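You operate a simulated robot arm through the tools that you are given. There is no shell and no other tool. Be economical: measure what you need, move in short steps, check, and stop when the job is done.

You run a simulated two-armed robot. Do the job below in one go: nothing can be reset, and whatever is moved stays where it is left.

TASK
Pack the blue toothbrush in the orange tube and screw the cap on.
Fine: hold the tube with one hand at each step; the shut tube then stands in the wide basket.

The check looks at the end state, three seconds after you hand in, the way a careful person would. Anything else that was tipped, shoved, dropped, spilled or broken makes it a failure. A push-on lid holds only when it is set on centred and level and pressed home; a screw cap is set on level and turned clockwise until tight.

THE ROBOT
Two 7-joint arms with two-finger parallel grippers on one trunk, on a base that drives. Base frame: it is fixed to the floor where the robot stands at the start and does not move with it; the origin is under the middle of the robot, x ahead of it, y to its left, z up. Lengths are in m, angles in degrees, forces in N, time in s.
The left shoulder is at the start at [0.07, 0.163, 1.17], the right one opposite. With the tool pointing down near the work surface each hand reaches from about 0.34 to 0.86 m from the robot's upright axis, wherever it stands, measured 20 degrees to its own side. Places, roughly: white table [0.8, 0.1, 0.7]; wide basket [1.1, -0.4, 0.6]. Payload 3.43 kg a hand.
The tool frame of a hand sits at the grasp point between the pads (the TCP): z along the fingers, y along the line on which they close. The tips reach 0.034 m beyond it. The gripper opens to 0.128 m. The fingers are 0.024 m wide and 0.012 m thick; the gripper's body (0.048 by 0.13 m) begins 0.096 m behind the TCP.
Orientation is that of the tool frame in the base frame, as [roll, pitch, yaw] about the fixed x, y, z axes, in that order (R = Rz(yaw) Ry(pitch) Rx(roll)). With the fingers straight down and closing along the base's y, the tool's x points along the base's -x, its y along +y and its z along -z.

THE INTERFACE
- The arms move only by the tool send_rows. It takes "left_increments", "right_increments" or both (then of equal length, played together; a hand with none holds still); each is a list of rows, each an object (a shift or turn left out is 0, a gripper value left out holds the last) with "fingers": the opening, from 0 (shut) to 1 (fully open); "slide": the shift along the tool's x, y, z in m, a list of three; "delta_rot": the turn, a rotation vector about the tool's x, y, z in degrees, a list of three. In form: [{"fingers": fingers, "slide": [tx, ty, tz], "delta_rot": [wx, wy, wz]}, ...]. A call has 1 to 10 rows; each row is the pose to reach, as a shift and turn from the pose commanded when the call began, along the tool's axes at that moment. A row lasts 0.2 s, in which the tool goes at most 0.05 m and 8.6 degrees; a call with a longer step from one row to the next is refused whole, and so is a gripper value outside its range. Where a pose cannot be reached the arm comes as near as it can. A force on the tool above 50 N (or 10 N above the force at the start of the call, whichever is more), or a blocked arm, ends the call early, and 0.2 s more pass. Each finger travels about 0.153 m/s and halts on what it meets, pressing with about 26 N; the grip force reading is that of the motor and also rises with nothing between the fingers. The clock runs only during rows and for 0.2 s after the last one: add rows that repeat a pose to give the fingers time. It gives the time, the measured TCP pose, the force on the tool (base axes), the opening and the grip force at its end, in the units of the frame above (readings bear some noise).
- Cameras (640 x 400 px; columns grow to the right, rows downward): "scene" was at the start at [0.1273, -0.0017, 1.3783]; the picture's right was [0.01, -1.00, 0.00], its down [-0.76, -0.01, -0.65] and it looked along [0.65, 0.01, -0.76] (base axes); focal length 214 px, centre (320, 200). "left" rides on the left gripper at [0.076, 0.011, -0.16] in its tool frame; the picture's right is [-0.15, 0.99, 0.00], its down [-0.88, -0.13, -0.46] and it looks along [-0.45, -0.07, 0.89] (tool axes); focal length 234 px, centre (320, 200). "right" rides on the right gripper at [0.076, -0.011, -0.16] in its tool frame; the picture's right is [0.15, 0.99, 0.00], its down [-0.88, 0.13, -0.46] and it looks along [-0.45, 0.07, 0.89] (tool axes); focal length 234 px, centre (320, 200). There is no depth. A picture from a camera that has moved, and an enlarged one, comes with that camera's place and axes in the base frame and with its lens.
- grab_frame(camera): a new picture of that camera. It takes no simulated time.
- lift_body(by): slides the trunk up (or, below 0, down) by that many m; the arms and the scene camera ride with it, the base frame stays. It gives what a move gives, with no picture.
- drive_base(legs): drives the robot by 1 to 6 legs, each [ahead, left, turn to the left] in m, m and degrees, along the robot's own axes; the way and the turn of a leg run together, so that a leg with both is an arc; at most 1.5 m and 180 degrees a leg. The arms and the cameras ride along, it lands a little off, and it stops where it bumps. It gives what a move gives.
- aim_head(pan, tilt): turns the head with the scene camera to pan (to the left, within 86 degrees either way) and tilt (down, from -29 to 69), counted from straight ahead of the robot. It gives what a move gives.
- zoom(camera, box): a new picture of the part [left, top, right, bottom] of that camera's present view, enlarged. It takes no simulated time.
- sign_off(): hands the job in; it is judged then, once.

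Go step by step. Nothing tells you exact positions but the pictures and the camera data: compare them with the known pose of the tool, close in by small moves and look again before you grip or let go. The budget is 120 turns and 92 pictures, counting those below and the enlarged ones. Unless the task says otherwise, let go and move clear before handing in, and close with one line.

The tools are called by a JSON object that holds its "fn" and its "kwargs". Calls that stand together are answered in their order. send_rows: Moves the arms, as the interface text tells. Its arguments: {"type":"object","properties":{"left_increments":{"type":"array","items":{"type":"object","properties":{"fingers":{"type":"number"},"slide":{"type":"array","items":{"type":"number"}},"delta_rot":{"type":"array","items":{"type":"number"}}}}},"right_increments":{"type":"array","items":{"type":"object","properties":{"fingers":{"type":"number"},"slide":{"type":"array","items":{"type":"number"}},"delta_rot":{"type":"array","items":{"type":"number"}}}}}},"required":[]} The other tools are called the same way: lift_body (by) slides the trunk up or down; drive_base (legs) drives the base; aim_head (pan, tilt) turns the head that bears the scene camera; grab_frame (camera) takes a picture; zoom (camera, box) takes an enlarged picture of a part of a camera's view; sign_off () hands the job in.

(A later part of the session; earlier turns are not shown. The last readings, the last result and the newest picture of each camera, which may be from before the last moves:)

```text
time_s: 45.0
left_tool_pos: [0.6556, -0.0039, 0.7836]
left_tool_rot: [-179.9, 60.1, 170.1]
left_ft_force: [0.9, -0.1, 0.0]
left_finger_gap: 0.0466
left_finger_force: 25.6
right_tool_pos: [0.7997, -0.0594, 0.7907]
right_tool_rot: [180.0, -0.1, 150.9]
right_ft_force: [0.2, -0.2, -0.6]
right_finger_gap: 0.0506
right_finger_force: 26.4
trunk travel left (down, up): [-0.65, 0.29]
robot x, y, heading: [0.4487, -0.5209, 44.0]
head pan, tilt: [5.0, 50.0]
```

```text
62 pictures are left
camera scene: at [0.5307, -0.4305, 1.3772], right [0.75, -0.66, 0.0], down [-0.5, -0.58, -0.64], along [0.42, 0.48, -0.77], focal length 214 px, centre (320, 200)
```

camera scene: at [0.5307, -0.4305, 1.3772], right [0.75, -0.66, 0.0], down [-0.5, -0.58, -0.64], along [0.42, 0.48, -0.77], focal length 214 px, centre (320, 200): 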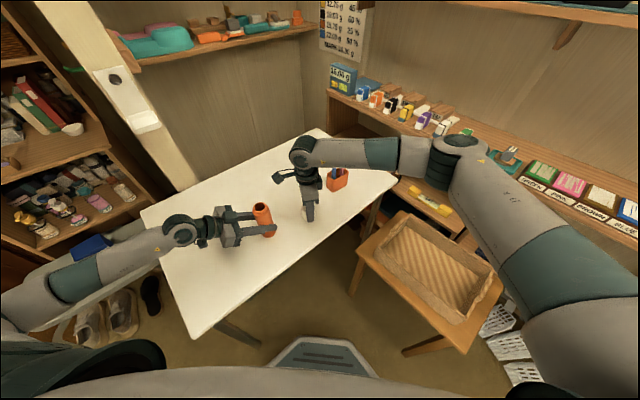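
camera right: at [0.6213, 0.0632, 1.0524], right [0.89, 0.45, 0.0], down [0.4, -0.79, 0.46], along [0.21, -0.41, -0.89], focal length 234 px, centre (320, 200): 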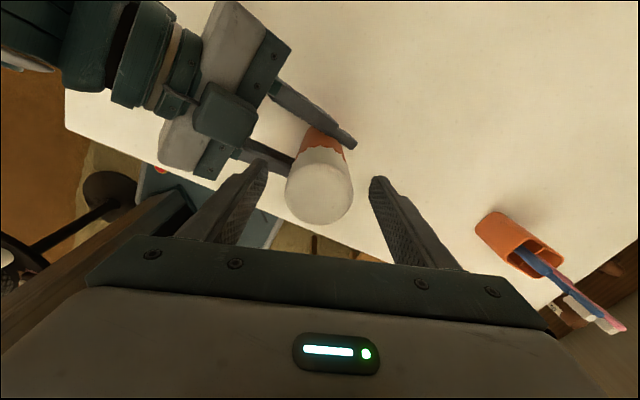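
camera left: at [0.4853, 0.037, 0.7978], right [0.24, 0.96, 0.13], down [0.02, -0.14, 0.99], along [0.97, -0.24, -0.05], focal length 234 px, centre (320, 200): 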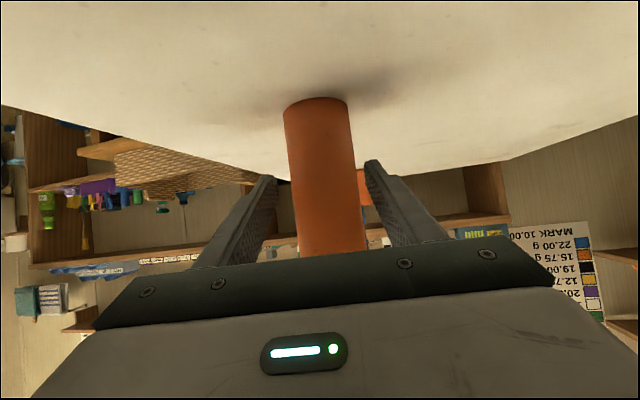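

{"fn": "zoom", "kwargs": {"camera": "scene", "box": [232, 160, 360, 240]}}

{"fn": "send_rows", "kwargs": {"right_increments": [{"slide": [0, 0, 0.008]}, {"slide": [0, 0, 0.016]}, {"slide": [0, 0, 0.022]}]}}

```text
5.00 times, centred on (296, 200) of scene
camera zoom: at [0.5307, -0.4305, 1.3772], right [0.75, -0.66, 0.0], down [-0.5, -0.58, -0.64], along [0.42, 0.48, -0.77], focal length 1072 px, centre (440, 200)
```

zoom: 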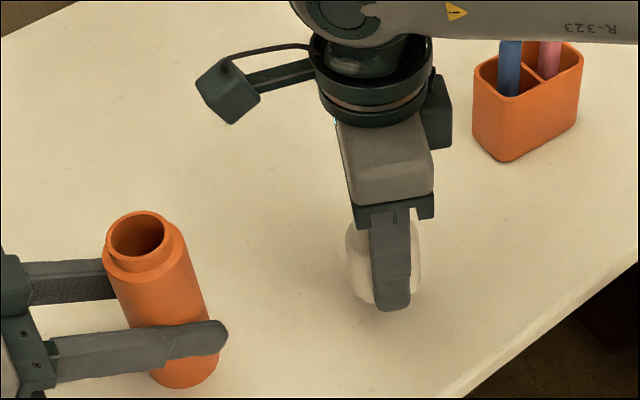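

```text
time_s: 45.8
left_tool_pos: [0.6559, -0.0039, 0.7836]
left_tool_rot: [-180.0, 60.1, 170.1]
left_ft_force: [0.4, 0.4, 0.1]
left_finger_gap: 0.0467
left_finger_force: 26.0
right_tool_pos: [0.8007, -0.0598, 0.7713]
right_tool_rot: [-180.0, 0.0, 151.0]
right_ft_force: [-0.9, -0.8, -0.3]
right_finger_gap: 0.0506
right_finger_force: 25.9
trunk travel left (down, up): [-0.65, 0.29]
robot x, y, heading: [0.4445, -0.5224, 44.0]
head pan, tilt: [5.0, 50.0]
```

{"fn": "send_rows", "kwargs": {"right_increments": [{"slide": [0, 0, 0.002]}, {"slide": [0, 0, 0.004]}, {"slide": [0, 0, 0.006]}, {"slide": [0, 0, 0.008]}, {"slide": [0, 0, 0.01]}]}}

{"fn": "zoom", "kwargs": {"camera": "scene", "box": [280, 180, 344, 230]}}

```text
time_s: 47.0
left_tool_pos: [0.6552, -0.0036, 0.785]
left_tool_rot: [179.9, 60.1, 170.0]
left_ft_force: [-0.1, 0.2, 0.3]
left_finger_gap: 0.0468
left_finger_force: 25.9
right_tool_pos: [0.8012, -0.0579, 0.7623]
right_tool_rot: [179.8, 0.0, 151.0]
right_ft_force: [1.5, 0.2, 7.0]
right_finger_gap: 0.0502
right_finger_force: 26.2
trunk travel left (down, up): [-0.65, 0.29]
robot x, y, heading: [0.443, -0.5213, 44.0]
head pan, tilt: [5.0, 50.0]
```

```text
8.00 times, centred on (312, 205) of scene
camera zoom: at [0.5305, -0.4315, 1.3774], right [0.75, -0.66, 0.0], down [-0.5, -0.58, -0.64], along [0.42, 0.49, -0.77], focal length 1716 px, centre (384, 160)
```

zoom: 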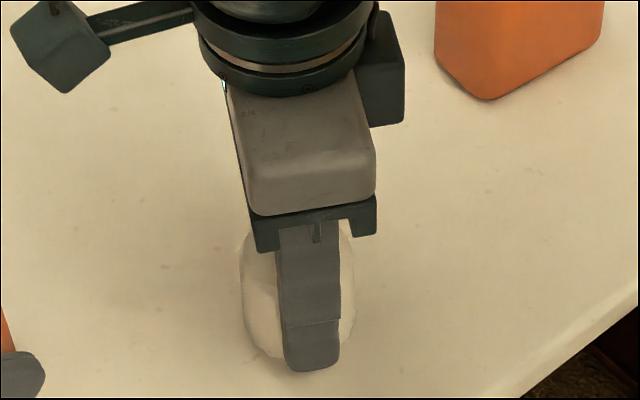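

The cap rests on the table (7 N). Releasing and lifting clear.

{"fn": "send_rows", "kwargs": {"right_increments": [{"slide": [0, 0, -0.001], "fingers": 0.5}, {"slide": [0, 0, -0.001], "fingers": 0.65}, {"slide": [0, 0, -0.001], "fingers": 0.7}, {"slide": [0, 0, -0.03]}, {"slide": [0, 0, -0.07]}, {"slide": [0, 0, -0.11]}, {"slide": [0, 0, -0.15]}, {"slide": [0, 0, -0.19]}, {"slide": [0, 0, -0.23]}, {"slide": [0, 0, -0.25]}]}}

{"fn": "grab_frame", "kwargs": {"camera": "right"}}

```text
time_s: 49.2
left_tool_pos: [0.6561, -0.0029, 0.784]
left_tool_rot: [180.0, 60.1, 169.9]
left_ft_force: [0.1, -0.3, 0.5]
left_finger_gap: 0.0465
left_finger_force: 25.9
right_tool_pos: [0.8003, -0.0603, 1.0108]
right_tool_rot: [-179.8, 0.1, 151.0]
right_ft_force: [0.1, -0.1, 0.0]
right_finger_gap: 0.0896
right_finger_force: 0.1
trunk travel left (down, up): [-0.65, 0.29]
robot x, y, heading: [0.4473, -0.5202, 44.1]
head pan, tilt: [5.0, 50.0]
```

```text
59 pictures are left
camera right: at [0.7284, -0.0345, 1.1705], right [0.35, 0.94, 0.0], down [0.83, -0.31, 0.46], along [0.43, -0.16, -0.89], focal length 234 px, centre (320, 200)
```

right: 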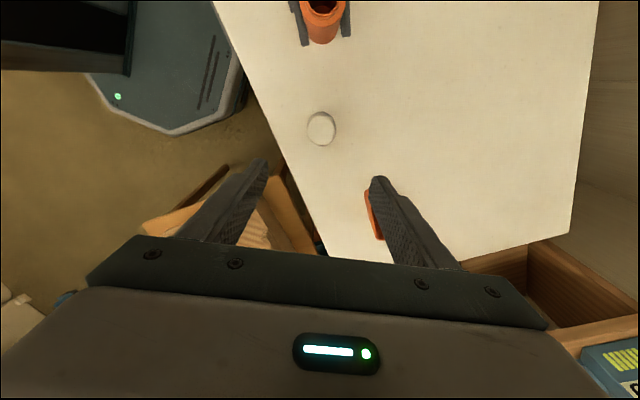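

Cap is standing safely. Next, move the right hand above the blue brush, fingers to close along y.

{"fn": "send_rows", "kwargs": {"right_increments": [{"slide": [-0.025, 0.027, 0], "delta_rot": [0, 0, -6]}, {"slide": [-0.05, 0.054, 0], "delta_rot": [0, 0, -12]}, {"slide": [-0.075, 0.08, 0], "delta_rot": [0, 0, -18]}, {"slide": [-0.1, 0.107, 0], "delta_rot": [0, 0, -24]}, {"slide": [-0.1246, 0.134, 0], "delta_rot": [0, 0, -29]}, {"slide": [-0.1246, 0.134, 0], "delta_rot": [0, 0, -29]}]}}

{"fn": "grab_frame", "kwargs": {"camera": "right"}}

{"fn": "grab_frame", "kwargs": {"camera": "scene"}}

```text
time_s: 50.6
left_tool_pos: [0.6566, -0.0034, 0.7849]
left_tool_rot: [180.0, 60.1, 170.0]
left_ft_force: [0.9, 0.2, 0.0]
left_finger_gap: 0.0465
left_finger_force: 26.3
right_tool_pos: [0.9764, -0.0015, 1.0117]
right_tool_rot: [-180.0, 0.0, -179.9]
right_ft_force: [0.8, 0.3, -0.4]
right_finger_gap: 0.0894
right_finger_force: 0.1
trunk travel left (down, up): [-0.65, 0.29]
robot x, y, heading: [0.4481, -0.5169, 44.3]
head pan, tilt: [5.0, 50.0]
```

```text
58 pictures are left
camera right: at [0.8994, -0.0139, 1.1716], right [-0.15, 0.99, 0.0], down [0.88, 0.13, 0.46], along [0.45, 0.07, -0.89], focal length 234 px, centre (320, 200)
```

right: 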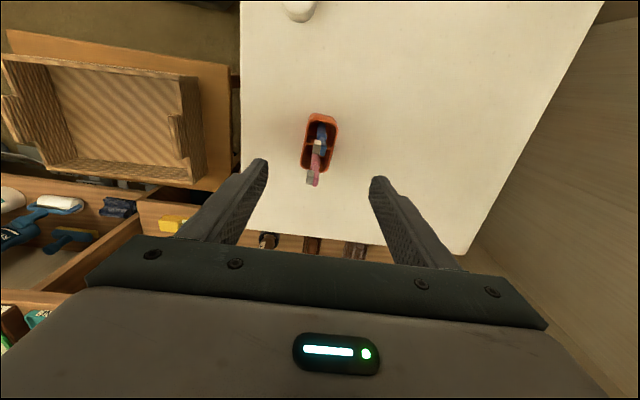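

```text
57 pictures are left
camera scene: at [0.5306, -0.4311, 1.3772], right [0.75, -0.66, 0.0], down [-0.5, -0.58, -0.64], along [0.42, 0.48, -0.77], focal length 214 px, centre (320, 200)
```

scene: 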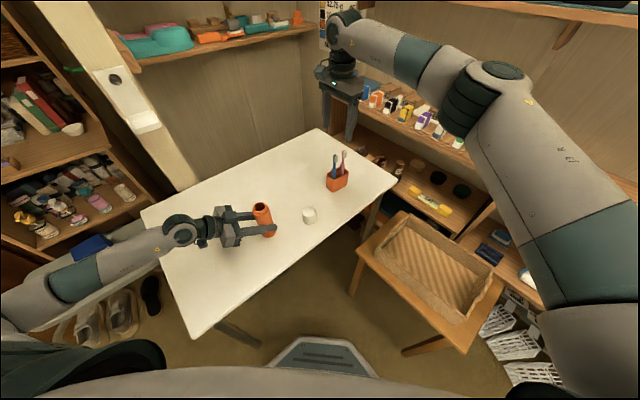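

{"fn": "zoom", "kwargs": {"camera": "right", "box": [280, 100, 360, 200]}}

{"fn": "zoom", "kwargs": {"camera": "scene", "box": [310, 140, 362, 200]}}

```text
4.00 times, centred on (320, 150) of right
camera zoom: at [0.8994, -0.0139, 1.1716], right [-0.15, 0.99, 0.0], down [0.88, 0.13, 0.46], along [0.45, 0.07, -0.89], focal length 937 px, centre (320, 400)
```

zoom: 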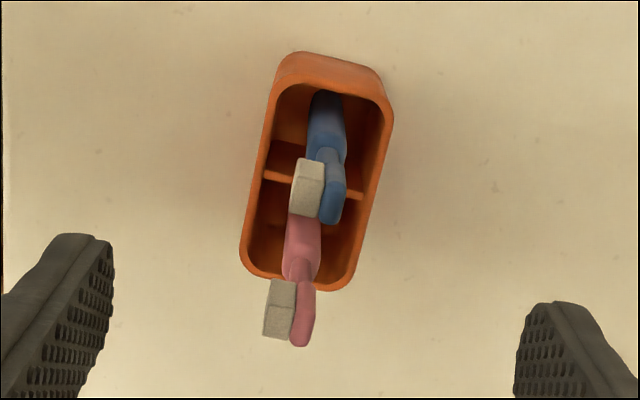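

```text
6.67 times, centred on (336, 170) of scene
camera zoom: at [0.5306, -0.4311, 1.3772], right [0.75, -0.66, 0.0], down [-0.5, -0.58, -0.64], along [0.42, 0.48, -0.77], focal length 1430 px, centre (213, 400)
```

zoom: 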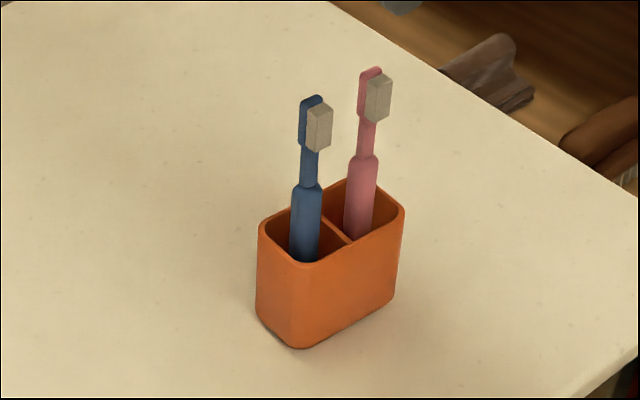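

The blue brush's head is centred below the tool (x≈0.976, y≈0.0), bristles facing -y, so the pads will close flat on the head. Descending.

{"fn": "send_rows", "kwargs": {"right_increments": [{"slide": [0, 0.001, 0.04], "fingers": 0.6}, {"slide": [0, 0.002, 0.08], "fingers": 0.5}, {"slide": [0, 0.002, 0.11], "fingers": 0.5}, {"slide": [0, 0.002, 0.133], "fingers": 0.5}, {"slide": [0, 0.002, 0.133], "fingers": 0.5}]}}

{"fn": "grab_frame", "kwargs": {"camera": "right"}}

{"fn": "zoom", "kwargs": {"camera": "scene", "box": [300, 130, 364, 200]}}

```text
time_s: 51.8
left_tool_pos: [0.6559, -0.0037, 0.7837]
left_tool_rot: [-180.0, 60.2, 169.9]
left_ft_force: [-0.4, -0.1, 0.8]
left_finger_gap: 0.0467
left_finger_force: 26.0
right_tool_pos: [0.9746, 0.0017, 0.8756]
right_tool_rot: [179.9, 0.0, -180.0]
right_ft_force: [-0.3, -0.3, -0.3]
right_finger_gap: 0.064
right_finger_force: 0.0
trunk travel left (down, up): [-0.65, 0.29]
robot x, y, heading: [0.4422, -0.5177, 44.1]
head pan, tilt: [5.0, 50.0]
```

```text
54 pictures are left
camera right: at [0.8974, -0.0113, 1.0356], right [-0.15, 0.99, 0.0], down [0.88, 0.13, 0.46], along [0.45, 0.07, -0.89], focal length 234 px, centre (320, 200)
```

right: 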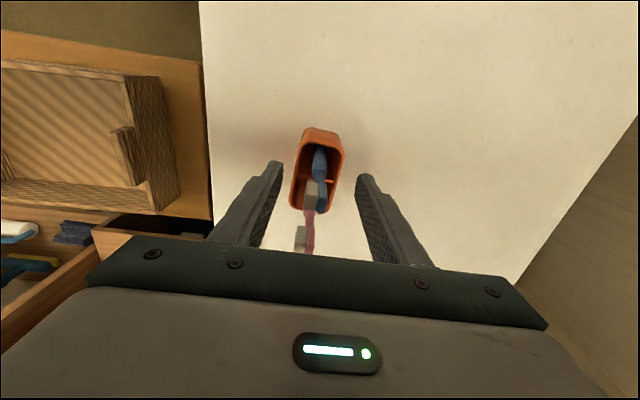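

```text
5.71 times, centred on (332, 165) of scene
camera zoom: at [0.5304, -0.4309, 1.3772], right [0.75, -0.66, 0.0], down [-0.5, -0.58, -0.64], along [0.42, 0.48, -0.77], focal length 1226 px, centre (251, 400)
```

zoom: 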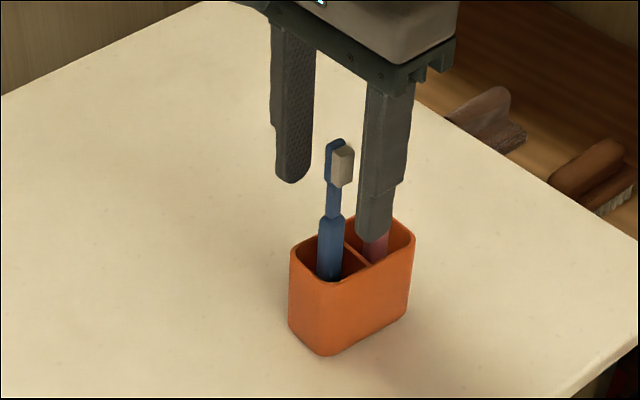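

The head sits between the pads; closing gently.

{"fn": "send_rows", "kwargs": {"right_increments": [{"fingers": 0.35}, {"fingers": 0.25}, {"fingers": 0.17}, {"fingers": 0.1}, {"fingers": 0.05}, {"fingers": 0.05}]}}

{"fn": "grab_frame", "kwargs": {"camera": "right"}}

{"fn": "zoom", "kwargs": {"camera": "scene", "box": [300, 130, 364, 200]}}

```text
time_s: 53.2
left_tool_pos: [0.6552, -0.0039, 0.7839]
left_tool_rot: [180.0, 60.0, 170.1]
left_ft_force: [0.2, -0.5, -1.2]
left_finger_gap: 0.0466
left_finger_force: 26.2
right_tool_pos: [0.9745, 0.0013, 0.8769]
right_tool_rot: [-180.0, 0.0, -180.0]
right_ft_force: [0.0, -0.5, 0.1]
right_finger_gap: 0.0148
right_finger_force: 26.0
trunk travel left (down, up): [-0.65, 0.29]
robot x, y, heading: [0.4459, -0.5241, 44.0]
head pan, tilt: [5.0, 50.0]
```

```text
52 pictures are left
camera right: at [0.8975, -0.0111, 1.0357], right [-0.15, 0.99, 0.0], down [0.88, 0.13, 0.46], along [0.45, 0.07, -0.89], focal length 234 px, centre (320, 200)
```

right: 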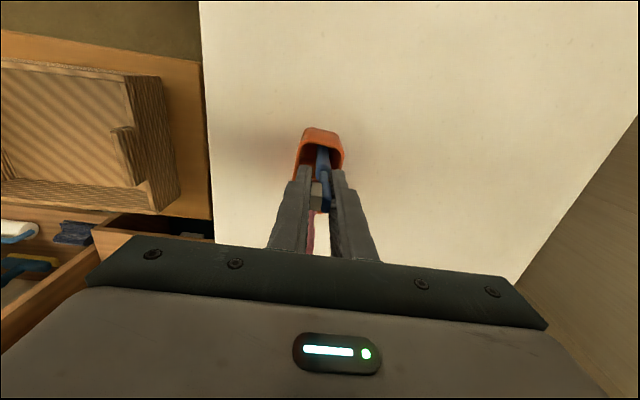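

```text
5.71 times, centred on (332, 165) of scene
camera zoom: at [0.5308, -0.4307, 1.3771], right [0.75, -0.66, 0.0], down [-0.5, -0.58, -0.64], along [0.42, 0.48, -0.77], focal length 1226 px, centre (251, 400)
```

zoom: 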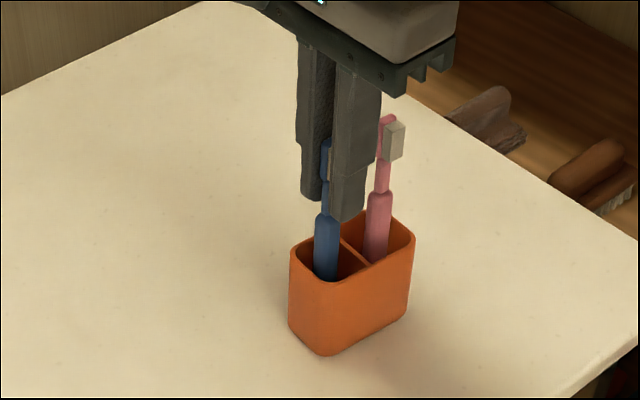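

Gripped. Lifting straight up slowly.

{"fn": "send_rows", "kwargs": {"right_increments": [{"slide": [0, 0, -0.01]}, {"slide": [0, 0, -0.025]}, {"slide": [0, 0, -0.045]}, {"slide": [0, 0, -0.065]}, {"slide": [0, 0, -0.085]}, {"slide": [0, 0, -0.11]}, {"slide": [0, 0, -0.135]}, {"slide": [0, 0, -0.16]}, {"slide": [0, 0, -0.18]}]}}

{"fn": "zoom", "kwargs": {"camera": "scene", "box": [290, 90, 386, 200]}}

{"fn": "grab_frame", "kwargs": {"camera": "right"}}

```text
time_s: 55.2
left_tool_pos: [0.6561, -0.0027, 0.7832]
left_tool_rot: [-179.9, 60.2, 170.1]
left_ft_force: [0.6, 0.4, -0.6]
left_finger_gap: 0.0463
left_finger_force: 25.9
right_tool_pos: [0.9718, -0.0035, 1.0578]
right_tool_rot: [-179.9, 0.0, -180.0]
right_ft_force: [-0.2, -0.2, 0.2]
right_finger_gap: 0.0149
right_finger_force: 25.4
trunk travel left (down, up): [-0.65, 0.29]
robot x, y, heading: [0.446, -0.52, 44.0]
head pan, tilt: [5.0, 50.0]
```

```text
3.64 times, centred on (338, 145) of scene
camera zoom: at [0.5304, -0.4308, 1.3772], right [0.75, -0.66, 0.0], down [-0.5, -0.58, -0.64], along [0.42, 0.48, -0.77], focal length 780 px, centre (254, 400)
```

zoom: 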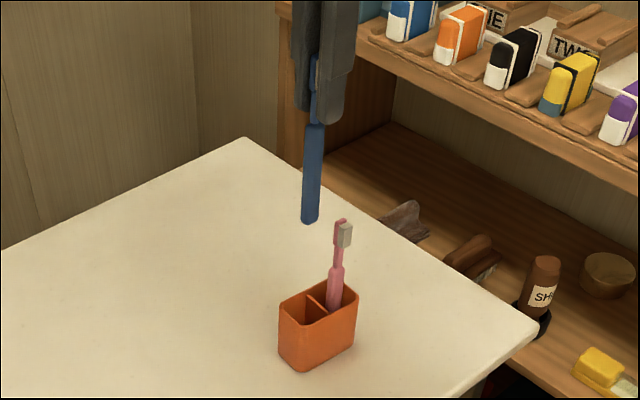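

```text
49 pictures are left
camera right: at [0.8954, -0.0152, 1.2185], right [-0.15, 0.99, 0.0], down [0.88, 0.13, 0.46], along [0.45, 0.07, -0.89], focal length 234 px, centre (320, 200)
```

right: 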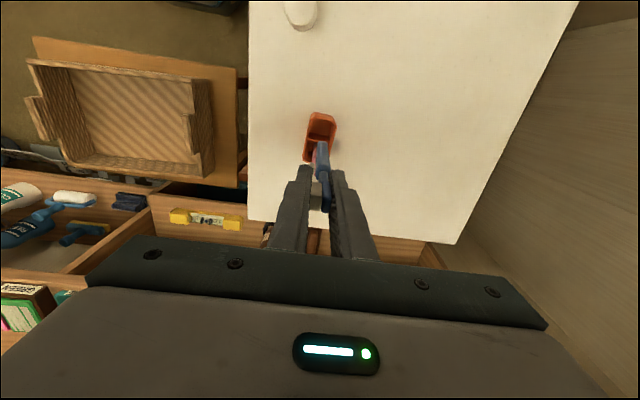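

The blue brush is out cleanly and hangs vertical; cup and pink brush are undisturbed. Now carry it above the tube mouth.

{"fn": "send_rows", "kwargs": {"right_increments": [{"slide": [0.02, 0, 0]}, {"slide": [0.055, 0, 0]}, {"slide": [0.095, -0.001, 0]}, {"slide": [0.135, -0.001, 0]}, {"slide": [0.175, -0.002, 0]}, {"slide": [0.215, -0.002, 0]}, {"slide": [0.255, -0.003, 0]}, {"slide": [0.29, -0.0035, 0]}, {"slide": [0.315, -0.0035, 0]}, {"slide": [0.318, -0.0035, 0]}]}}

{"fn": "zoom", "kwargs": {"camera": "scene", "box": [216, 130, 312, 240]}}

{"fn": "zoom", "kwargs": {"camera": "right", "box": [240, 80, 400, 240]}}

```text
time_s: 57.4
left_tool_pos: [0.6562, -0.0035, 0.7836]
left_tool_rot: [-180.0, 60.1, 170.0]
left_ft_force: [0.5, -0.4, -0.3]
left_finger_gap: 0.0466
left_finger_force: 26.1
right_tool_pos: [0.6569, -0.0037, 1.0569]
right_tool_rot: [-180.0, 0.0, -179.9]
right_ft_force: [0.6, 0.1, 0.8]
right_finger_gap: 0.0148
right_finger_force: 25.8
trunk travel left (down, up): [-0.65, 0.29]
robot x, y, heading: [0.4452, -0.5205, 43.9]
head pan, tilt: [5.0, 50.0]
```

```text
3.64 times, centred on (264, 185) of scene
camera zoom: at [0.5311, -0.4307, 1.3771], right [0.75, -0.66, 0.0], down [-0.5, -0.58, -0.64], along [0.42, 0.48, -0.77], focal length 780 px, centre (524, 254)
```

zoom: 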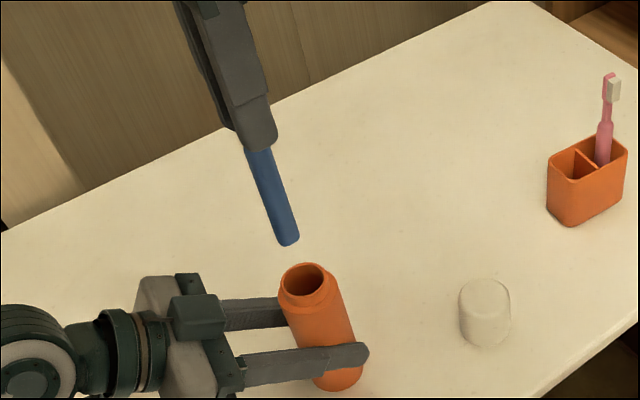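

```text
2.50 times, centred on (320, 160) of right
camera zoom: at [0.58, -0.0163, 1.2165], right [-0.15, 0.99, 0.0], down [0.88, 0.13, 0.46], along [0.45, 0.07, -0.89], focal length 585 px, centre (320, 300)
```

zoom: 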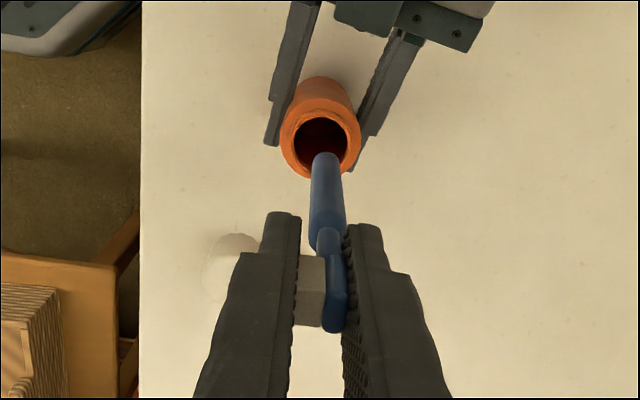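

The brush tip is near the axis, a few mm to +y. I shift it -5 mm and lower to just above the rim, then check.

{"fn": "send_rows", "kwargs": {"right_increments": [{"slide": [0.001, -0.005, 0.0]}, {"slide": [0.001, -0.005, 0.015]}, {"slide": [0.001, -0.005, 0.03]}, {"slide": [0.001, -0.005, 0.042]}, {"slide": [0.001, -0.005, 0.042]}]}}

{"fn": "zoom", "kwargs": {"camera": "scene", "box": [232, 170, 296, 225]}}

{"fn": "zoom", "kwargs": {"camera": "right", "box": [270, 80, 370, 180]}}

```text
time_s: 58.6
left_tool_pos: [0.6557, -0.003, 0.7839]
left_tool_rot: [-180.0, 60.1, 170.0]
left_ft_force: [0.4, 0.2, 0.1]
left_finger_gap: 0.0465
left_finger_force: 26.7
right_tool_pos: [0.6563, -0.0079, 1.0163]
right_tool_rot: [-179.9, 0.0, -180.0]
right_ft_force: [0.1, 0.0, -0.4]
right_finger_gap: 0.015
right_finger_force: 26.6
trunk travel left (down, up): [-0.65, 0.29]
robot x, y, heading: [0.4475, -0.5188, 44.0]
head pan, tilt: [5.0, 50.0]
```

```text
7.27 times, centred on (264, 198) of scene
camera zoom: at [0.5306, -0.4307, 1.3772], right [0.75, -0.66, 0.0], down [-0.5, -0.58, -0.64], along [0.42, 0.48, -0.77], focal length 1560 px, centre (727, 218)
```

zoom: 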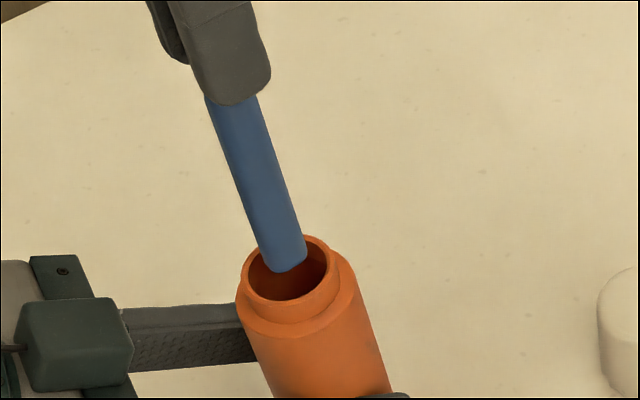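

```text
4.00 times, centred on (320, 130) of right
camera zoom: at [0.5795, -0.0214, 1.1765], right [-0.15, 0.99, 0.0], down [0.88, 0.13, 0.46], along [0.45, 0.07, -0.89], focal length 937 px, centre (320, 480)
```

zoom: 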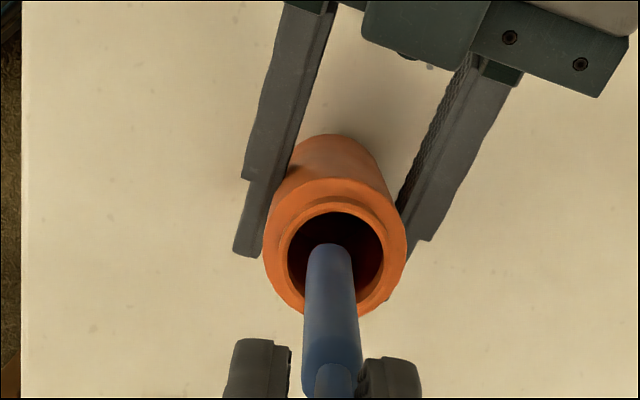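

The tip is inside the mouth in both views. Lowering until the fingertips are just above the rim.

{"fn": "send_rows", "kwargs": {"right_increments": [{"slide": [0, 0.001, 0.015]}, {"slide": [0, 0.001, 0.03]}, {"slide": [0, 0.001, 0.045]}, {"slide": [0, 0.001, 0.06]}, {"slide": [0, 0.001, 0.075]}, {"slide": [0, 0.001, 0.09]}, {"slide": [0, 0.001, 0.1]}, {"slide": [0, 0.001, 0.108]}]}}

{"fn": "zoom", "kwargs": {"camera": "scene", "box": [232, 165, 296, 225]}}

```text
time_s: 60.4
left_tool_pos: [0.6561, -0.0033, 0.7855]
left_tool_rot: [180.0, 60.1, 170.0]
left_ft_force: [-0.1, -0.1, -0.1]
left_finger_gap: 0.0467
left_finger_force: 26.4
right_tool_pos: [0.6548, -0.009, 0.9078]
right_tool_rot: [-179.9, 0.0, -179.9]
right_ft_force: [0.1, 0.0, -0.8]
right_finger_gap: 0.0146
right_finger_force: 25.9
trunk travel left (down, up): [-0.65, 0.29]
robot x, y, heading: [0.4457, -0.5211, 43.9]
head pan, tilt: [5.0, 50.0]
```

```text
6.67 times, centred on (264, 195) of scene
camera zoom: at [0.5308, -0.4306, 1.3771], right [0.75, -0.66, 0.0], down [-0.5, -0.58, -0.64], along [0.42, 0.48, -0.77], focal length 1430 px, centre (693, 233)
```

zoom: 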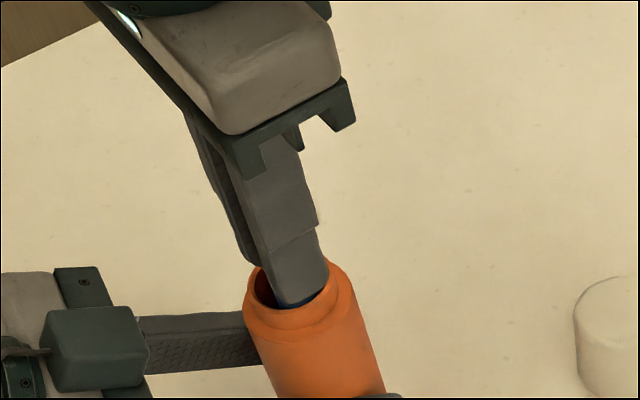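

No contact force. Releasing the brush into the tube and rising.

{"fn": "send_rows", "kwargs": {"right_increments": [{"fingers": 0.25}, {"fingers": 0.4}, {"fingers": 0.5}, {"fingers": 0.5}, {"slide": [0, 0, -0.03]}, {"slide": [0, 0, -0.07]}, {"slide": [0, 0, -0.11]}, {"slide": [0, 0, -0.14]}]}}

{"fn": "zoom", "kwargs": {"camera": "scene", "box": [216, 160, 344, 240]}}

{"fn": "zoom", "kwargs": {"camera": "right", "box": [240, 60, 400, 220]}}

```text
time_s: 62.2
left_tool_pos: [0.656, -0.0038, 0.7837]
left_tool_rot: [-180.0, 60.1, 170.0]
left_ft_force: [0.0, 0.2, 0.2]
left_finger_gap: 0.0466
left_finger_force: 26.1
right_tool_pos: [0.6547, -0.0078, 1.0497]
right_tool_rot: [180.0, -0.1, -179.9]
right_ft_force: [0.6, -0.1, 0.8]
right_finger_gap: 0.0639
right_finger_force: 0.0
trunk travel left (down, up): [-0.65, 0.29]
robot x, y, heading: [0.4496, -0.521, 44.1]
head pan, tilt: [5.0, 50.0]
```

```text
5.00 times, centred on (280, 200) of scene
camera zoom: at [0.5305, -0.4311, 1.3771], right [0.75, -0.66, 0.0], down [-0.5, -0.58, -0.64], along [0.42, 0.48, -0.77], focal length 1072 px, centre (520, 200)
```

zoom: 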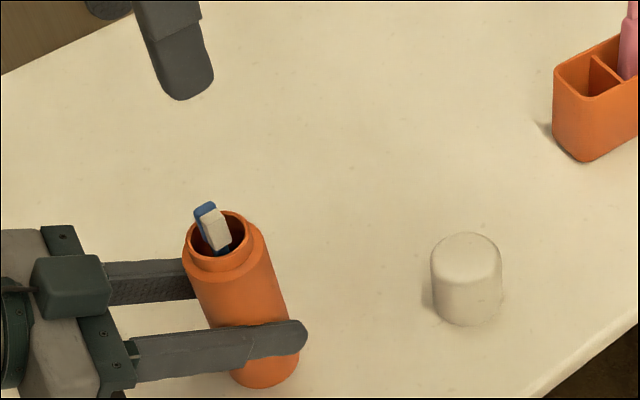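

```text
2.50 times, centred on (320, 140) of right
camera zoom: at [0.5787, -0.0198, 1.21], right [-0.15, 0.99, 0.0], down [0.88, 0.13, 0.46], along [0.45, 0.07, -0.89], focal length 585 px, centre (320, 350)
```

zoom: 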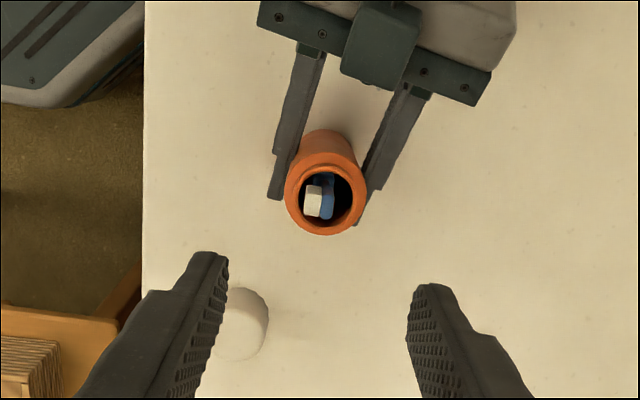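

The brush sits in the tube with just its head peeking out. Now back to the cap, turning the wrist far counter-clockwise to leave room for tightening.

{"fn": "send_rows", "kwargs": {"right_increments": [{"slide": [-0.015, -0.005, 0], "delta_rot": [0, 0, -8.5], "fingers": 0.7}, {"slide": [-0.03, -0.01, 0], "delta_rot": [0, 0, -17]}, {"slide": [-0.045, -0.015, 0], "delta_rot": [0, 0, -25.5]}, {"slide": [-0.06, -0.02, 0], "delta_rot": [0, 0, -34]}, {"slide": [-0.075, -0.026, 0], "delta_rot": [0, 0, -42.5]}, {"slide": [-0.09, -0.032, 0], "delta_rot": [0, 0, -51]}, {"slide": [-0.105, -0.037, 0], "delta_rot": [0, 0, -59.5]}, {"slide": [-0.12, -0.043, 0], "delta_rot": [0, 0, -68]}, {"slide": [-0.135, -0.048, 0], "delta_rot": [0, 0, -76.5]}, {"slide": [-0.1456, -0.0517, 0], "delta_rot": [0, 0, -85]}]}}

{"fn": "send_rows", "kwargs": {"right_increments": [{"slide": [0, 0, 0.03], "delta_rot": [0, 0, -8.5]}, {"slide": [0, 0, 0.07], "delta_rot": [0, 0, -17]}, {"slide": [0, 0, 0.1], "delta_rot": [0, 0, -25]}, {"slide": [0, 0, 0.13], "delta_rot": [0, 0, -25]}, {"slide": [0, 0, 0.15], "delta_rot": [0, 0, -25]}]}}

{"fn": "grab_frame", "kwargs": {"camera": "right"}}

```text
time_s: 64.4
left_tool_pos: [0.6553, -0.004, 0.7841]
left_tool_rot: [180.0, 60.1, 170.1]
left_ft_force: [0.4, 0.5, -0.3]
left_finger_gap: 0.0465
left_finger_force: 26.1
right_tool_pos: [0.8022, -0.0585, 1.0471]
right_tool_rot: [-180.0, 0.1, -94.8]
right_ft_force: [-0.4, 0.4, 0.0]
right_finger_gap: 0.0895
right_finger_force: 0.0
trunk travel left (down, up): [-0.65, 0.29]
robot x, y, heading: [0.4457, -0.5187, 44.3]
head pan, tilt: [5.0, 50.0]
```

```text
time_s: 65.6
left_tool_pos: [0.6562, -0.0037, 0.7834]
left_tool_rot: [-180.0, 60.1, 170.1]
left_ft_force: [-1.1, -0.4, 0.5]
left_finger_gap: 0.0466
left_finger_force: 25.6
right_tool_pos: [0.801, -0.059, 0.8988]
right_tool_rot: [-180.0, 0.0, -69.9]
right_ft_force: [-0.2, 0.8, -0.1]
right_finger_gap: 0.0894
right_finger_force: 0.0
trunk travel left (down, up): [-0.65, 0.29]
robot x, y, heading: [0.4487, -0.5206, 44.0]
head pan, tilt: [5.0, 50.0]
```

```text
41 pictures are left
camera right: at [0.837, -0.1266, 1.057], right [-0.88, -0.48, 0.0], down [-0.42, 0.78, 0.46], along [-0.22, 0.4, -0.89], focal length 234 px, centre (320, 200)
```

right: 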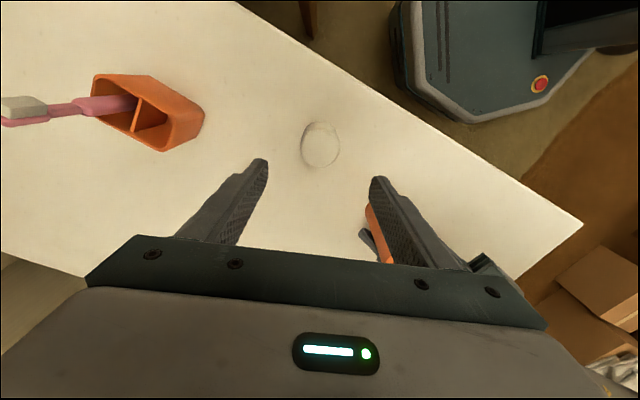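

{"fn": "send_rows", "kwargs": {"right_increments": [{"slide": [0, 0, 0.04]}, {"slide": [0, 0, 0.08]}, {"slide": [0, 0, 0.11]}, {"slide": [0, 0, 0.128]}, {"slide": [0, 0, 0.136]}, {"slide": [0, 0, 0.136]}]}}

{"fn": "zoom", "kwargs": {"camera": "right", "box": [220, 130, 420, 255]}}

```text
time_s: 67.0
left_tool_pos: [0.6571, -0.0033, 0.7824]
left_tool_rot: [180.0, 60.1, 170.1]
left_ft_force: [-0.6, 0.1, -0.2]
left_finger_gap: 0.0468
left_finger_force: 25.7
right_tool_pos: [0.8015, -0.0588, 0.7622]
right_tool_rot: [179.9, 0.0, -70.0]
right_ft_force: [0.4, 0.8, -0.8]
right_finger_gap: 0.0895
right_finger_force: 0.1
trunk travel left (down, up): [-0.65, 0.29]
robot x, y, heading: [0.4407, -0.5184, 44.0]
head pan, tilt: [5.0, 50.0]
```

```text
3.20 times, centred on (320, 192) of right
camera zoom: at [0.8364, -0.1268, 0.922], right [-0.88, -0.48, 0.0], down [-0.42, 0.78, 0.46], along [-0.22, 0.4, -0.89], focal length 749 px, centre (320, 224)
```

zoom: 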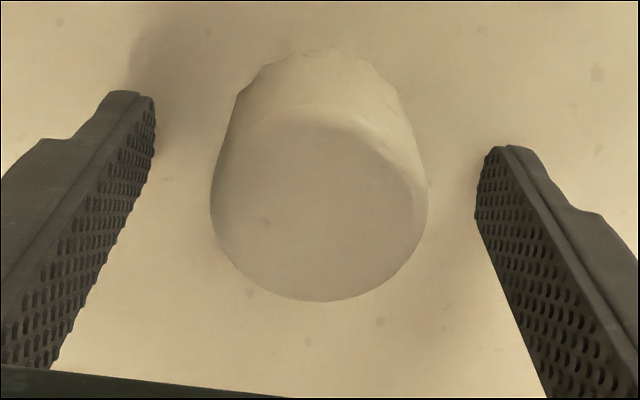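

{"fn": "send_rows", "kwargs": {"right_increments": [{"slide": [0.001, 0, 0], "fingers": 0.5}, {"slide": [0.001, 0, 0], "fingers": 0.42}, {"slide": [0.001, 0, 0], "fingers": 0.35}, {"slide": [0.001, 0, 0], "fingers": 0.25}, {"slide": [0.001, 0, 0], "fingers": 0.25}, {"slide": [0.001, 0, -0.03]}, {"slide": [0.001, 0, -0.07]}, {"slide": [0.001, 0, -0.11]}, {"slide": [0.001, 0, -0.15]}, {"slide": [0.001, 0, -0.19]}]}}

{"fn": "zoom", "kwargs": {"camera": "scene", "box": [216, 130, 344, 240]}}

```text
time_s: 69.2
left_tool_pos: [0.6553, -0.0031, 0.7842]
left_tool_rot: [-180.0, 60.0, 170.0]
left_ft_force: [0.6, 0.5, 0.1]
left_finger_gap: 0.0463
left_finger_force: 26.3
right_tool_pos: [0.8032, -0.0615, 0.9528]
right_tool_rot: [180.0, -0.1, -70.1]
right_ft_force: [-0.5, -0.5, 0.9]
right_finger_gap: 0.0495
right_finger_force: 25.9
trunk travel left (down, up): [-0.65, 0.29]
robot x, y, heading: [0.4416, -0.5211, 43.8]
head pan, tilt: [5.0, 50.0]
```

```text
3.64 times, centred on (280, 185) of scene
camera zoom: at [0.5304, -0.4313, 1.3772], right [0.75, -0.66, 0.0], down [-0.5, -0.58, -0.64], along [0.42, 0.49, -0.77], focal length 780 px, centre (466, 254)
```

zoom: 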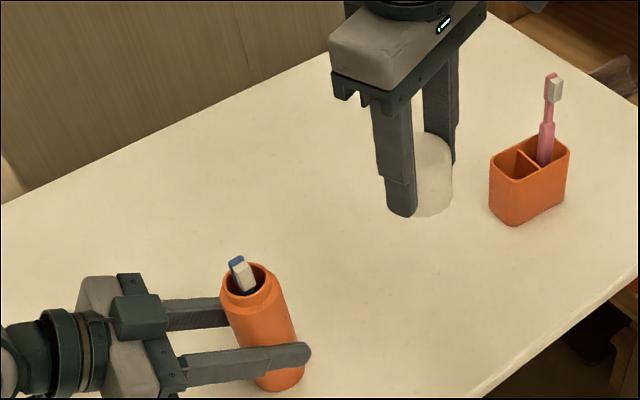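

The cap is gripped. Carrying it above the tube.

{"fn": "send_rows", "kwargs": {"right_increments": [{"slide": [0, 0, -0.02]}, {"slide": [-0.026, 0.0296, -0.02]}, {"slide": [-0.052, 0.0592, -0.02]}, {"slide": [-0.078, 0.0888, -0.02]}, {"slide": [-0.1041, 0.1185, -0.02]}, {"slide": [-0.1041, 0.1185, -0.02]}, {"slide": [-0.1041, 0.1185, -0.02]}]}}

{"fn": "zoom", "kwargs": {"camera": "scene", "box": [224, 150, 304, 225]}}

{"fn": "zoom", "kwargs": {"camera": "right", "box": [220, 100, 420, 225]}}

```text
time_s: 70.8
left_tool_pos: [0.6548, -0.0035, 0.7831]
left_tool_rot: [180.0, 60.1, 170.1]
left_ft_force: [-0.1, 0.5, -0.7]
left_finger_gap: 0.0466
left_finger_force: 26.7
right_tool_pos: [0.6557, -0.0027, 0.976]
right_tool_rot: [179.9, 0.0, -70.0]
right_ft_force: [0.7, -0.1, 0.1]
right_finger_gap: 0.0495
right_finger_force: 26.0
trunk travel left (down, up): [-0.65, 0.29]
robot x, y, heading: [0.4436, -0.5225, 44.1]
head pan, tilt: [5.0, 50.0]
```

```text
5.33 times, centred on (264, 188) of scene
camera zoom: at [0.5301, -0.4303, 1.3772], right [0.75, -0.66, 0.0], down [-0.5, -0.58, -0.64], along [0.42, 0.48, -0.77], focal length 1144 px, centre (619, 267)
```

zoom: 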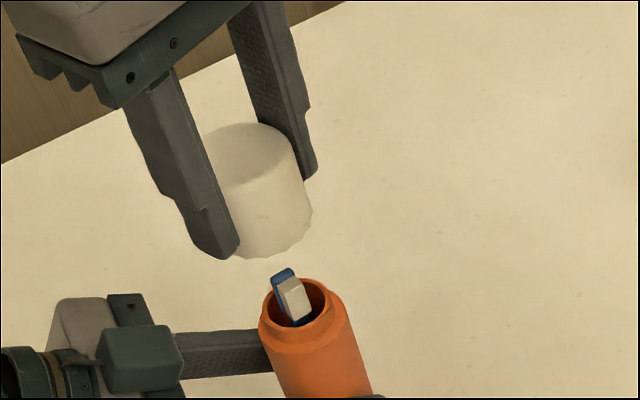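

```text
3.20 times, centred on (320, 162) of right
camera zoom: at [0.6903, -0.0712, 1.1352], right [-0.88, -0.48, 0.0], down [-0.42, 0.78, 0.46], along [-0.22, 0.4, -0.89], focal length 749 px, centre (320, 320)
```

zoom: 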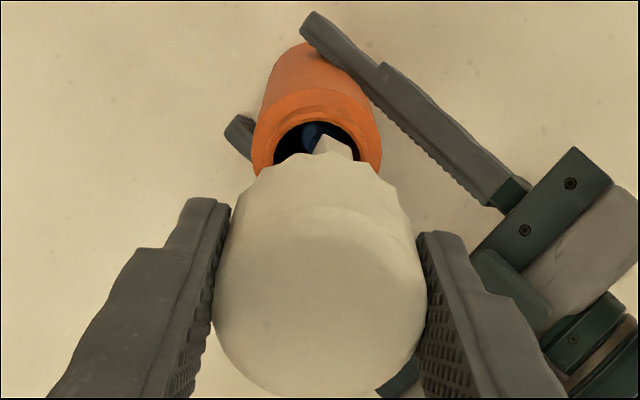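

Alignment looks within 2 mm. Lowering until the cap meets the neck.

{"fn": "send_rows", "kwargs": {"right_increments": [{"slide": [0.001, 0, 0.02]}, {"slide": [0.001, 0, 0.04]}, {"slide": [0.001, 0, 0.055]}, {"slide": [0.001, 0, 0.063]}, {"slide": [0.001, 0, 0.068]}, {"slide": [0.001, 0, 0.071]}]}}

{"fn": "zoom", "kwargs": {"camera": "scene", "box": [224, 160, 304, 235]}}

```text
time_s: 72.2
left_tool_pos: [0.6553, -0.0038, 0.7837]
left_tool_rot: [-180.0, 60.0, 170.0]
left_ft_force: [0.1, -0.5, -0.5]
left_finger_gap: 0.0465
left_finger_force: 25.7
right_tool_pos: [0.6549, -0.0048, 0.9023]
right_tool_rot: [-179.9, 0.0, -69.9]
right_ft_force: [0.6, 0.7, -0.9]
right_finger_gap: 0.0495
right_finger_force: 26.4
trunk travel left (down, up): [-0.65, 0.29]
robot x, y, heading: [0.4467, -0.5197, 44.1]
head pan, tilt: [5.0, 50.0]
```

```text
5.33 times, centred on (264, 198) of scene
camera zoom: at [0.5307, -0.4306, 1.3771], right [0.75, -0.66, 0.0], down [-0.5, -0.58, -0.64], along [0.42, 0.48, -0.77], focal length 1144 px, centre (619, 213)
```

zoom: 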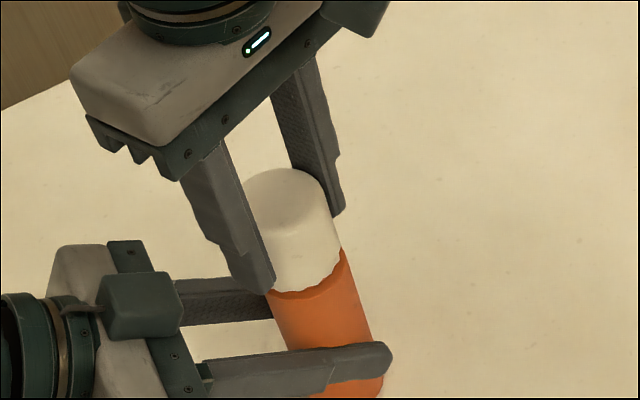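

{"fn": "send_rows", "kwargs": {"right_increments": [{"slide": [0, 0, 0.002]}, {"slide": [0, 0, 0.004]}, {"slide": [0, 0, 0.006]}, {"slide": [0, 0, 0.008]}, {"slide": [0, 0, 0.009]}]}}

```text
time_s: 73.4
left_tool_pos: [0.6554, -0.0035, 0.7834]
left_tool_rot: [179.9, 60.0, 170.1]
left_ft_force: [-4.2, 5.9, -10.3]
left_finger_gap: 0.0465
left_finger_force: 25.4
right_tool_pos: [0.657, -0.0047, 0.8939]
right_tool_rot: [-179.8, 0.1, -70.2]
right_ft_force: [8.1, -3.3, 23.7]
right_finger_gap: 0.0493
right_finger_force: 25.8
trunk travel left (down, up): [-0.65, 0.29]
robot x, y, heading: [0.4444, -0.5204, 44.1]
head pan, tilt: [5.0, 50.0]
```

Contact on the thread (24 N down). Now turning clockwise with light downward pressure.

{"fn": "send_rows", "kwargs": {"right_increments": [{"slide": [0.0007, -0.0008, -0.001]}, {"slide": [0.0007, -0.0008, -0.001], "delta_rot": [0, 0, 8]}, {"slide": [0.0007, -0.0008, -0.001], "delta_rot": [0, 0, 16]}, {"slide": [0.0007, -0.0008, -0.0007], "delta_rot": [0, 0, 24]}, {"slide": [0.0007, -0.0008, -0.0004], "delta_rot": [0, 0, 32]}, {"slide": [0.0007, -0.0008, 0], "delta_rot": [0, 0, 40]}]}}

```text
time_s: 74.8
left_tool_pos: [0.6559, -0.0033, 0.7832]
left_tool_rot: [-179.9, 60.0, 170.0]
left_ft_force: [-1.4, 6.1, -17.5]
left_finger_gap: 0.0467
left_finger_force: 25.5
right_tool_pos: [0.6563, -0.0061, 0.8931]
right_tool_rot: [179.9, 0.0, -110.2]
right_ft_force: [2.5, -4.4, 27.9]
right_finger_gap: 0.0494
right_finger_force: 25.5
trunk travel left (down, up): [-0.65, 0.29]
robot x, y, heading: [0.4441, -0.5217, 44.0]
head pan, tilt: [5.0, 50.0]
```

{"fn": "send_rows", "kwargs": {"right_increments": [{"delta_rot": [0, 0, 8]}, {"delta_rot": [0, 0, 16]}, {"delta_rot": [0, 0, 24]}, {"delta_rot": [0, 0, 32]}, {"delta_rot": [0, 0, 40], "slide": [0, 0, 0.0003]}, {"delta_rot": [0, 0, 48], "slide": [0, 0, 0.0006]}, {"delta_rot": [0, 0, 56], "slide": [0, 0, 0.001]}]}}

```text
time_s: 76.4
left_tool_pos: [0.6551, -0.0038, 0.7844]
left_tool_rot: [179.9, 60.0, 169.9]
left_ft_force: [-2.6, 0.9, -18.1]
left_finger_gap: 0.0466
left_finger_force: 26.1
right_tool_pos: [0.6558, -0.0033, 0.8919]
right_tool_rot: [179.9, 0.0, -166.2]
right_ft_force: [3.5, -0.1, 24.9]
right_finger_gap: 0.0493
right_finger_force: 25.9
trunk travel left (down, up): [-0.65, 0.29]
robot x, y, heading: [0.4444, -0.5257, 44.0]
head pan, tilt: [5.0, 50.0]
```

{"fn": "send_rows", "kwargs": {"right_increments": [{"delta_rot": [0, 0, 8]}, {"delta_rot": [0, 0, 16], "slide": [0, 0, 0.0003]}, {"delta_rot": [0, 0, 24], "slide": [0, 0, 0.0005]}, {"delta_rot": [0, 0, 32], "slide": [0, 0, 0.0008]}, {"delta_rot": [0, 0, 40], "slide": [0, 0, 0.001]}, {"delta_rot": [0, 0, 48], "slide": [0, 0, 0.0012]}, {"delta_rot": [0, 0, 56], "slide": [0, 0, 0.0014]}, {"delta_rot": [0, 0, 64], "slide": [0, 0, 0.0016]}, {"delta_rot": [0, 0, 72], "slide": [0, 0, 0.0018]}]}}

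{"fn": "zoom", "kwargs": {"camera": "scene", "box": [224, 160, 304, 235]}}

```text
time_s: 78.4
left_tool_pos: [0.6559, -0.0051, 0.7851]
left_tool_rot: [-179.9, 60.0, 169.9]
left_ft_force: [-1.8, -15.2, -9.8]
left_finger_gap: 0.0468
left_finger_force: 26.0
right_tool_pos: [0.6562, -0.005, 0.8899]
right_tool_rot: [179.9, -0.1, 121.8]
right_ft_force: [1.9, 18.0, 24.1]
right_finger_gap: 0.0496
right_finger_force: 25.9
trunk travel left (down, up): [-0.65, 0.29]
robot x, y, heading: [0.4432, -0.5199, 44.0]
head pan, tilt: [5.0, 50.0]
```

```text
5.33 times, centred on (264, 198) of scene
camera zoom: at [0.5302, -0.4316, 1.3773], right [0.75, -0.66, 0.0], down [-0.5, -0.58, -0.64], along [0.42, 0.49, -0.77], focal length 1144 px, centre (619, 213)
```

zoom: 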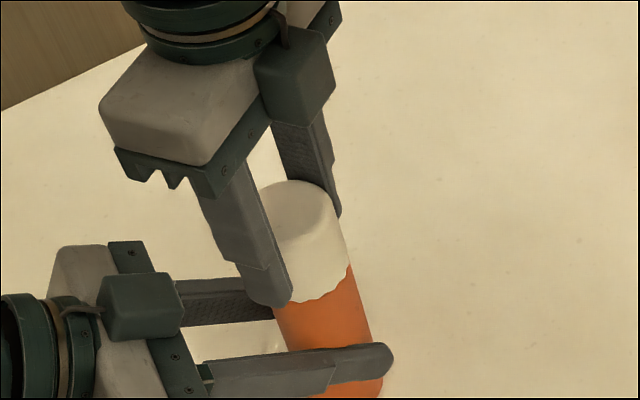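

The cap has screwed down visibly. I keep turning, easing the side load.

{"fn": "send_rows", "kwargs": {"right_increments": [{"slide": [0.0008, 0.0005, 0]}, {"delta_rot": [0, 0, 8], "slide": [0.0008, 0.0005, 0]}, {"delta_rot": [0, 0, 16], "slide": [0.0008, 0.0005, 0]}, {"delta_rot": [0, 0, 24], "slide": [0.0008, 0.0005, 0.0003]}, {"delta_rot": [0, 0, 32], "slide": [0.0008, 0.0005, 0.0005]}, {"delta_rot": [0, 0, 40], "slide": [0.0008, 0.0005, 0.0005]}, {"delta_rot": [0, 0, 48], "slide": [0.0008, 0.0005, 0.0005]}]}}

```text
time_s: 80.0
left_tool_pos: [0.6558, -0.0053, 0.7854]
left_tool_rot: [179.7, 60.2, 169.8]
left_ft_force: [-16.0, -15.7, 6.7]
left_finger_gap: 0.0493
left_finger_force: 25.8
right_tool_pos: [0.6564, -0.005, 0.8903]
right_tool_rot: [179.9, -0.2, 73.8]
right_ft_force: [17.5, 11.0, 9.2]
right_finger_gap: 0.0497
right_finger_force: 25.5
trunk travel left (down, up): [-0.65, 0.29]
robot x, y, heading: [0.4431, -0.5207, 43.9]
head pan, tilt: [5.0, 50.0]
```

The left gap opened a little and loads changed, suggesting the cap is now tight. Let me look.

{"fn": "zoom", "kwargs": {"camera": "scene", "box": [224, 160, 304, 240]}}

{"fn": "grab_frame", "kwargs": {"camera": "left"}}

```text
5.00 times, centred on (264, 200) of scene
camera zoom: at [0.5305, -0.4327, 1.3773], right [0.75, -0.66, 0.0], down [-0.5, -0.58, -0.64], along [0.42, 0.49, -0.77], focal length 1072 px, centre (600, 200)
```

zoom: 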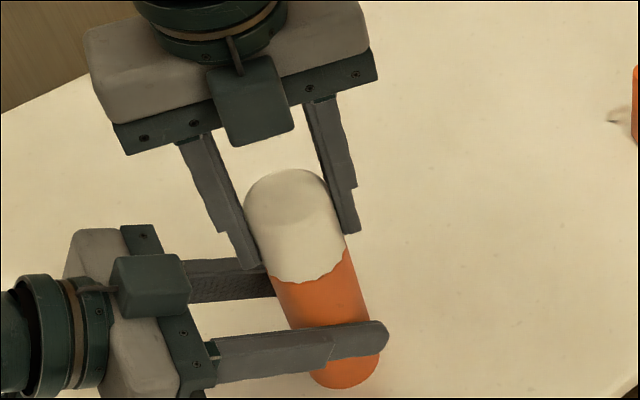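

```text
33 pictures are left
camera left: at [0.4853, 0.0359, 0.7993], right [0.24, 0.96, 0.13], down [0.02, -0.14, 0.99], along [0.97, -0.24, -0.05], focal length 234 px, centre (320, 200)
```

left: 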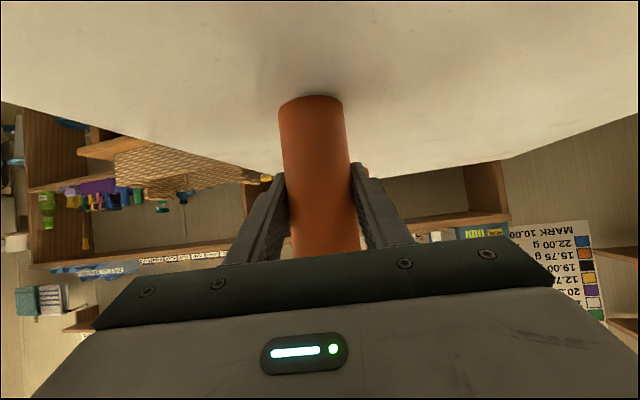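

The cap looks seated as it was at the start. To be sure it's tight, I release, wind back, regrip and give one more clockwise twist.

{"fn": "send_rows", "kwargs": {"right_increments": [{"fingers": 0.5}, {"fingers": 0.7}, {"fingers": 0.7, "delta_rot": [0, 0, -8]}, {"delta_rot": [0, 0, -16]}, {"delta_rot": [0, 0, -24]}, {"delta_rot": [0, 0, -32]}, {"delta_rot": [0, 0, -40]}, {"delta_rot": [0, 0, -48]}, {"delta_rot": [0, 0, -56]}, {"delta_rot": [0, 0, -64]}]}}

{"fn": "send_rows", "kwargs": {"right_increments": [{"delta_rot": [0, 0, -8]}, {"delta_rot": [0, 0, -16]}, {"delta_rot": [0, 0, -24]}, {"fingers": 0.5, "delta_rot": [0, 0, -24]}, {"fingers": 0.4, "delta_rot": [0, 0, -24]}, {"fingers": 0.3, "delta_rot": [0, 0, -24]}, {"fingers": 0.25, "delta_rot": [0, 0, -24]}]}}

{"fn": "zoom", "kwargs": {"camera": "scene", "box": [224, 160, 304, 240]}}

```text
time_s: 82.2
left_tool_pos: [0.6561, -0.0034, 0.7831]
left_tool_rot: [-180.0, 60.1, 170.0]
left_ft_force: [-0.6, 0.8, -0.8]
left_finger_gap: 0.0474
left_finger_force: 25.6
right_tool_pos: [0.6558, -0.0037, 0.8884]
right_tool_rot: [180.0, -0.1, 138.2]
right_ft_force: [-0.8, -0.7, 0.8]
right_finger_gap: 0.0896
right_finger_force: 0.1
trunk travel left (down, up): [-0.65, 0.29]
robot x, y, heading: [0.4426, -0.5198, 43.9]
head pan, tilt: [5.0, 50.0]
```

```text
time_s: 83.8
left_tool_pos: [0.6549, -0.0031, 0.7833]
left_tool_rot: [179.9, 60.1, 170.0]
left_ft_force: [-1.1, -3.1, 0.0]
left_finger_gap: 0.0465
left_finger_force: 26.2
right_tool_pos: [0.6559, -0.0031, 0.8886]
right_tool_rot: [-179.9, 0.0, 162.0]
right_ft_force: [0.0, 4.0, 0.2]
right_finger_gap: 0.0511
right_finger_force: 25.9
trunk travel left (down, up): [-0.65, 0.29]
robot x, y, heading: [0.4438, -0.523, 44.0]
head pan, tilt: [5.0, 50.0]
```

```text
5.00 times, centred on (264, 200) of scene
camera zoom: at [0.5307, -0.4307, 1.3772], right [0.75, -0.66, 0.0], down [-0.5, -0.58, -0.64], along [0.42, 0.48, -0.77], focal length 1072 px, centre (600, 200)
```

zoom: 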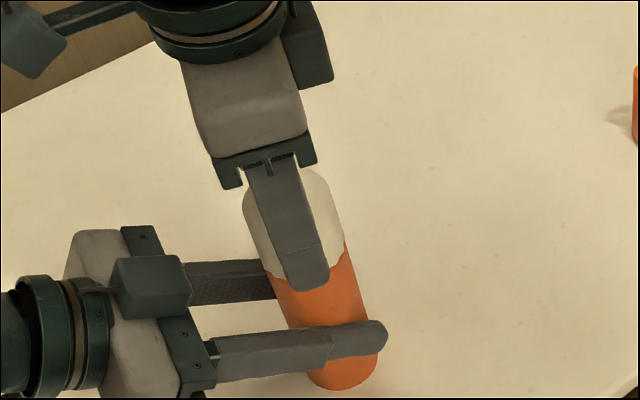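

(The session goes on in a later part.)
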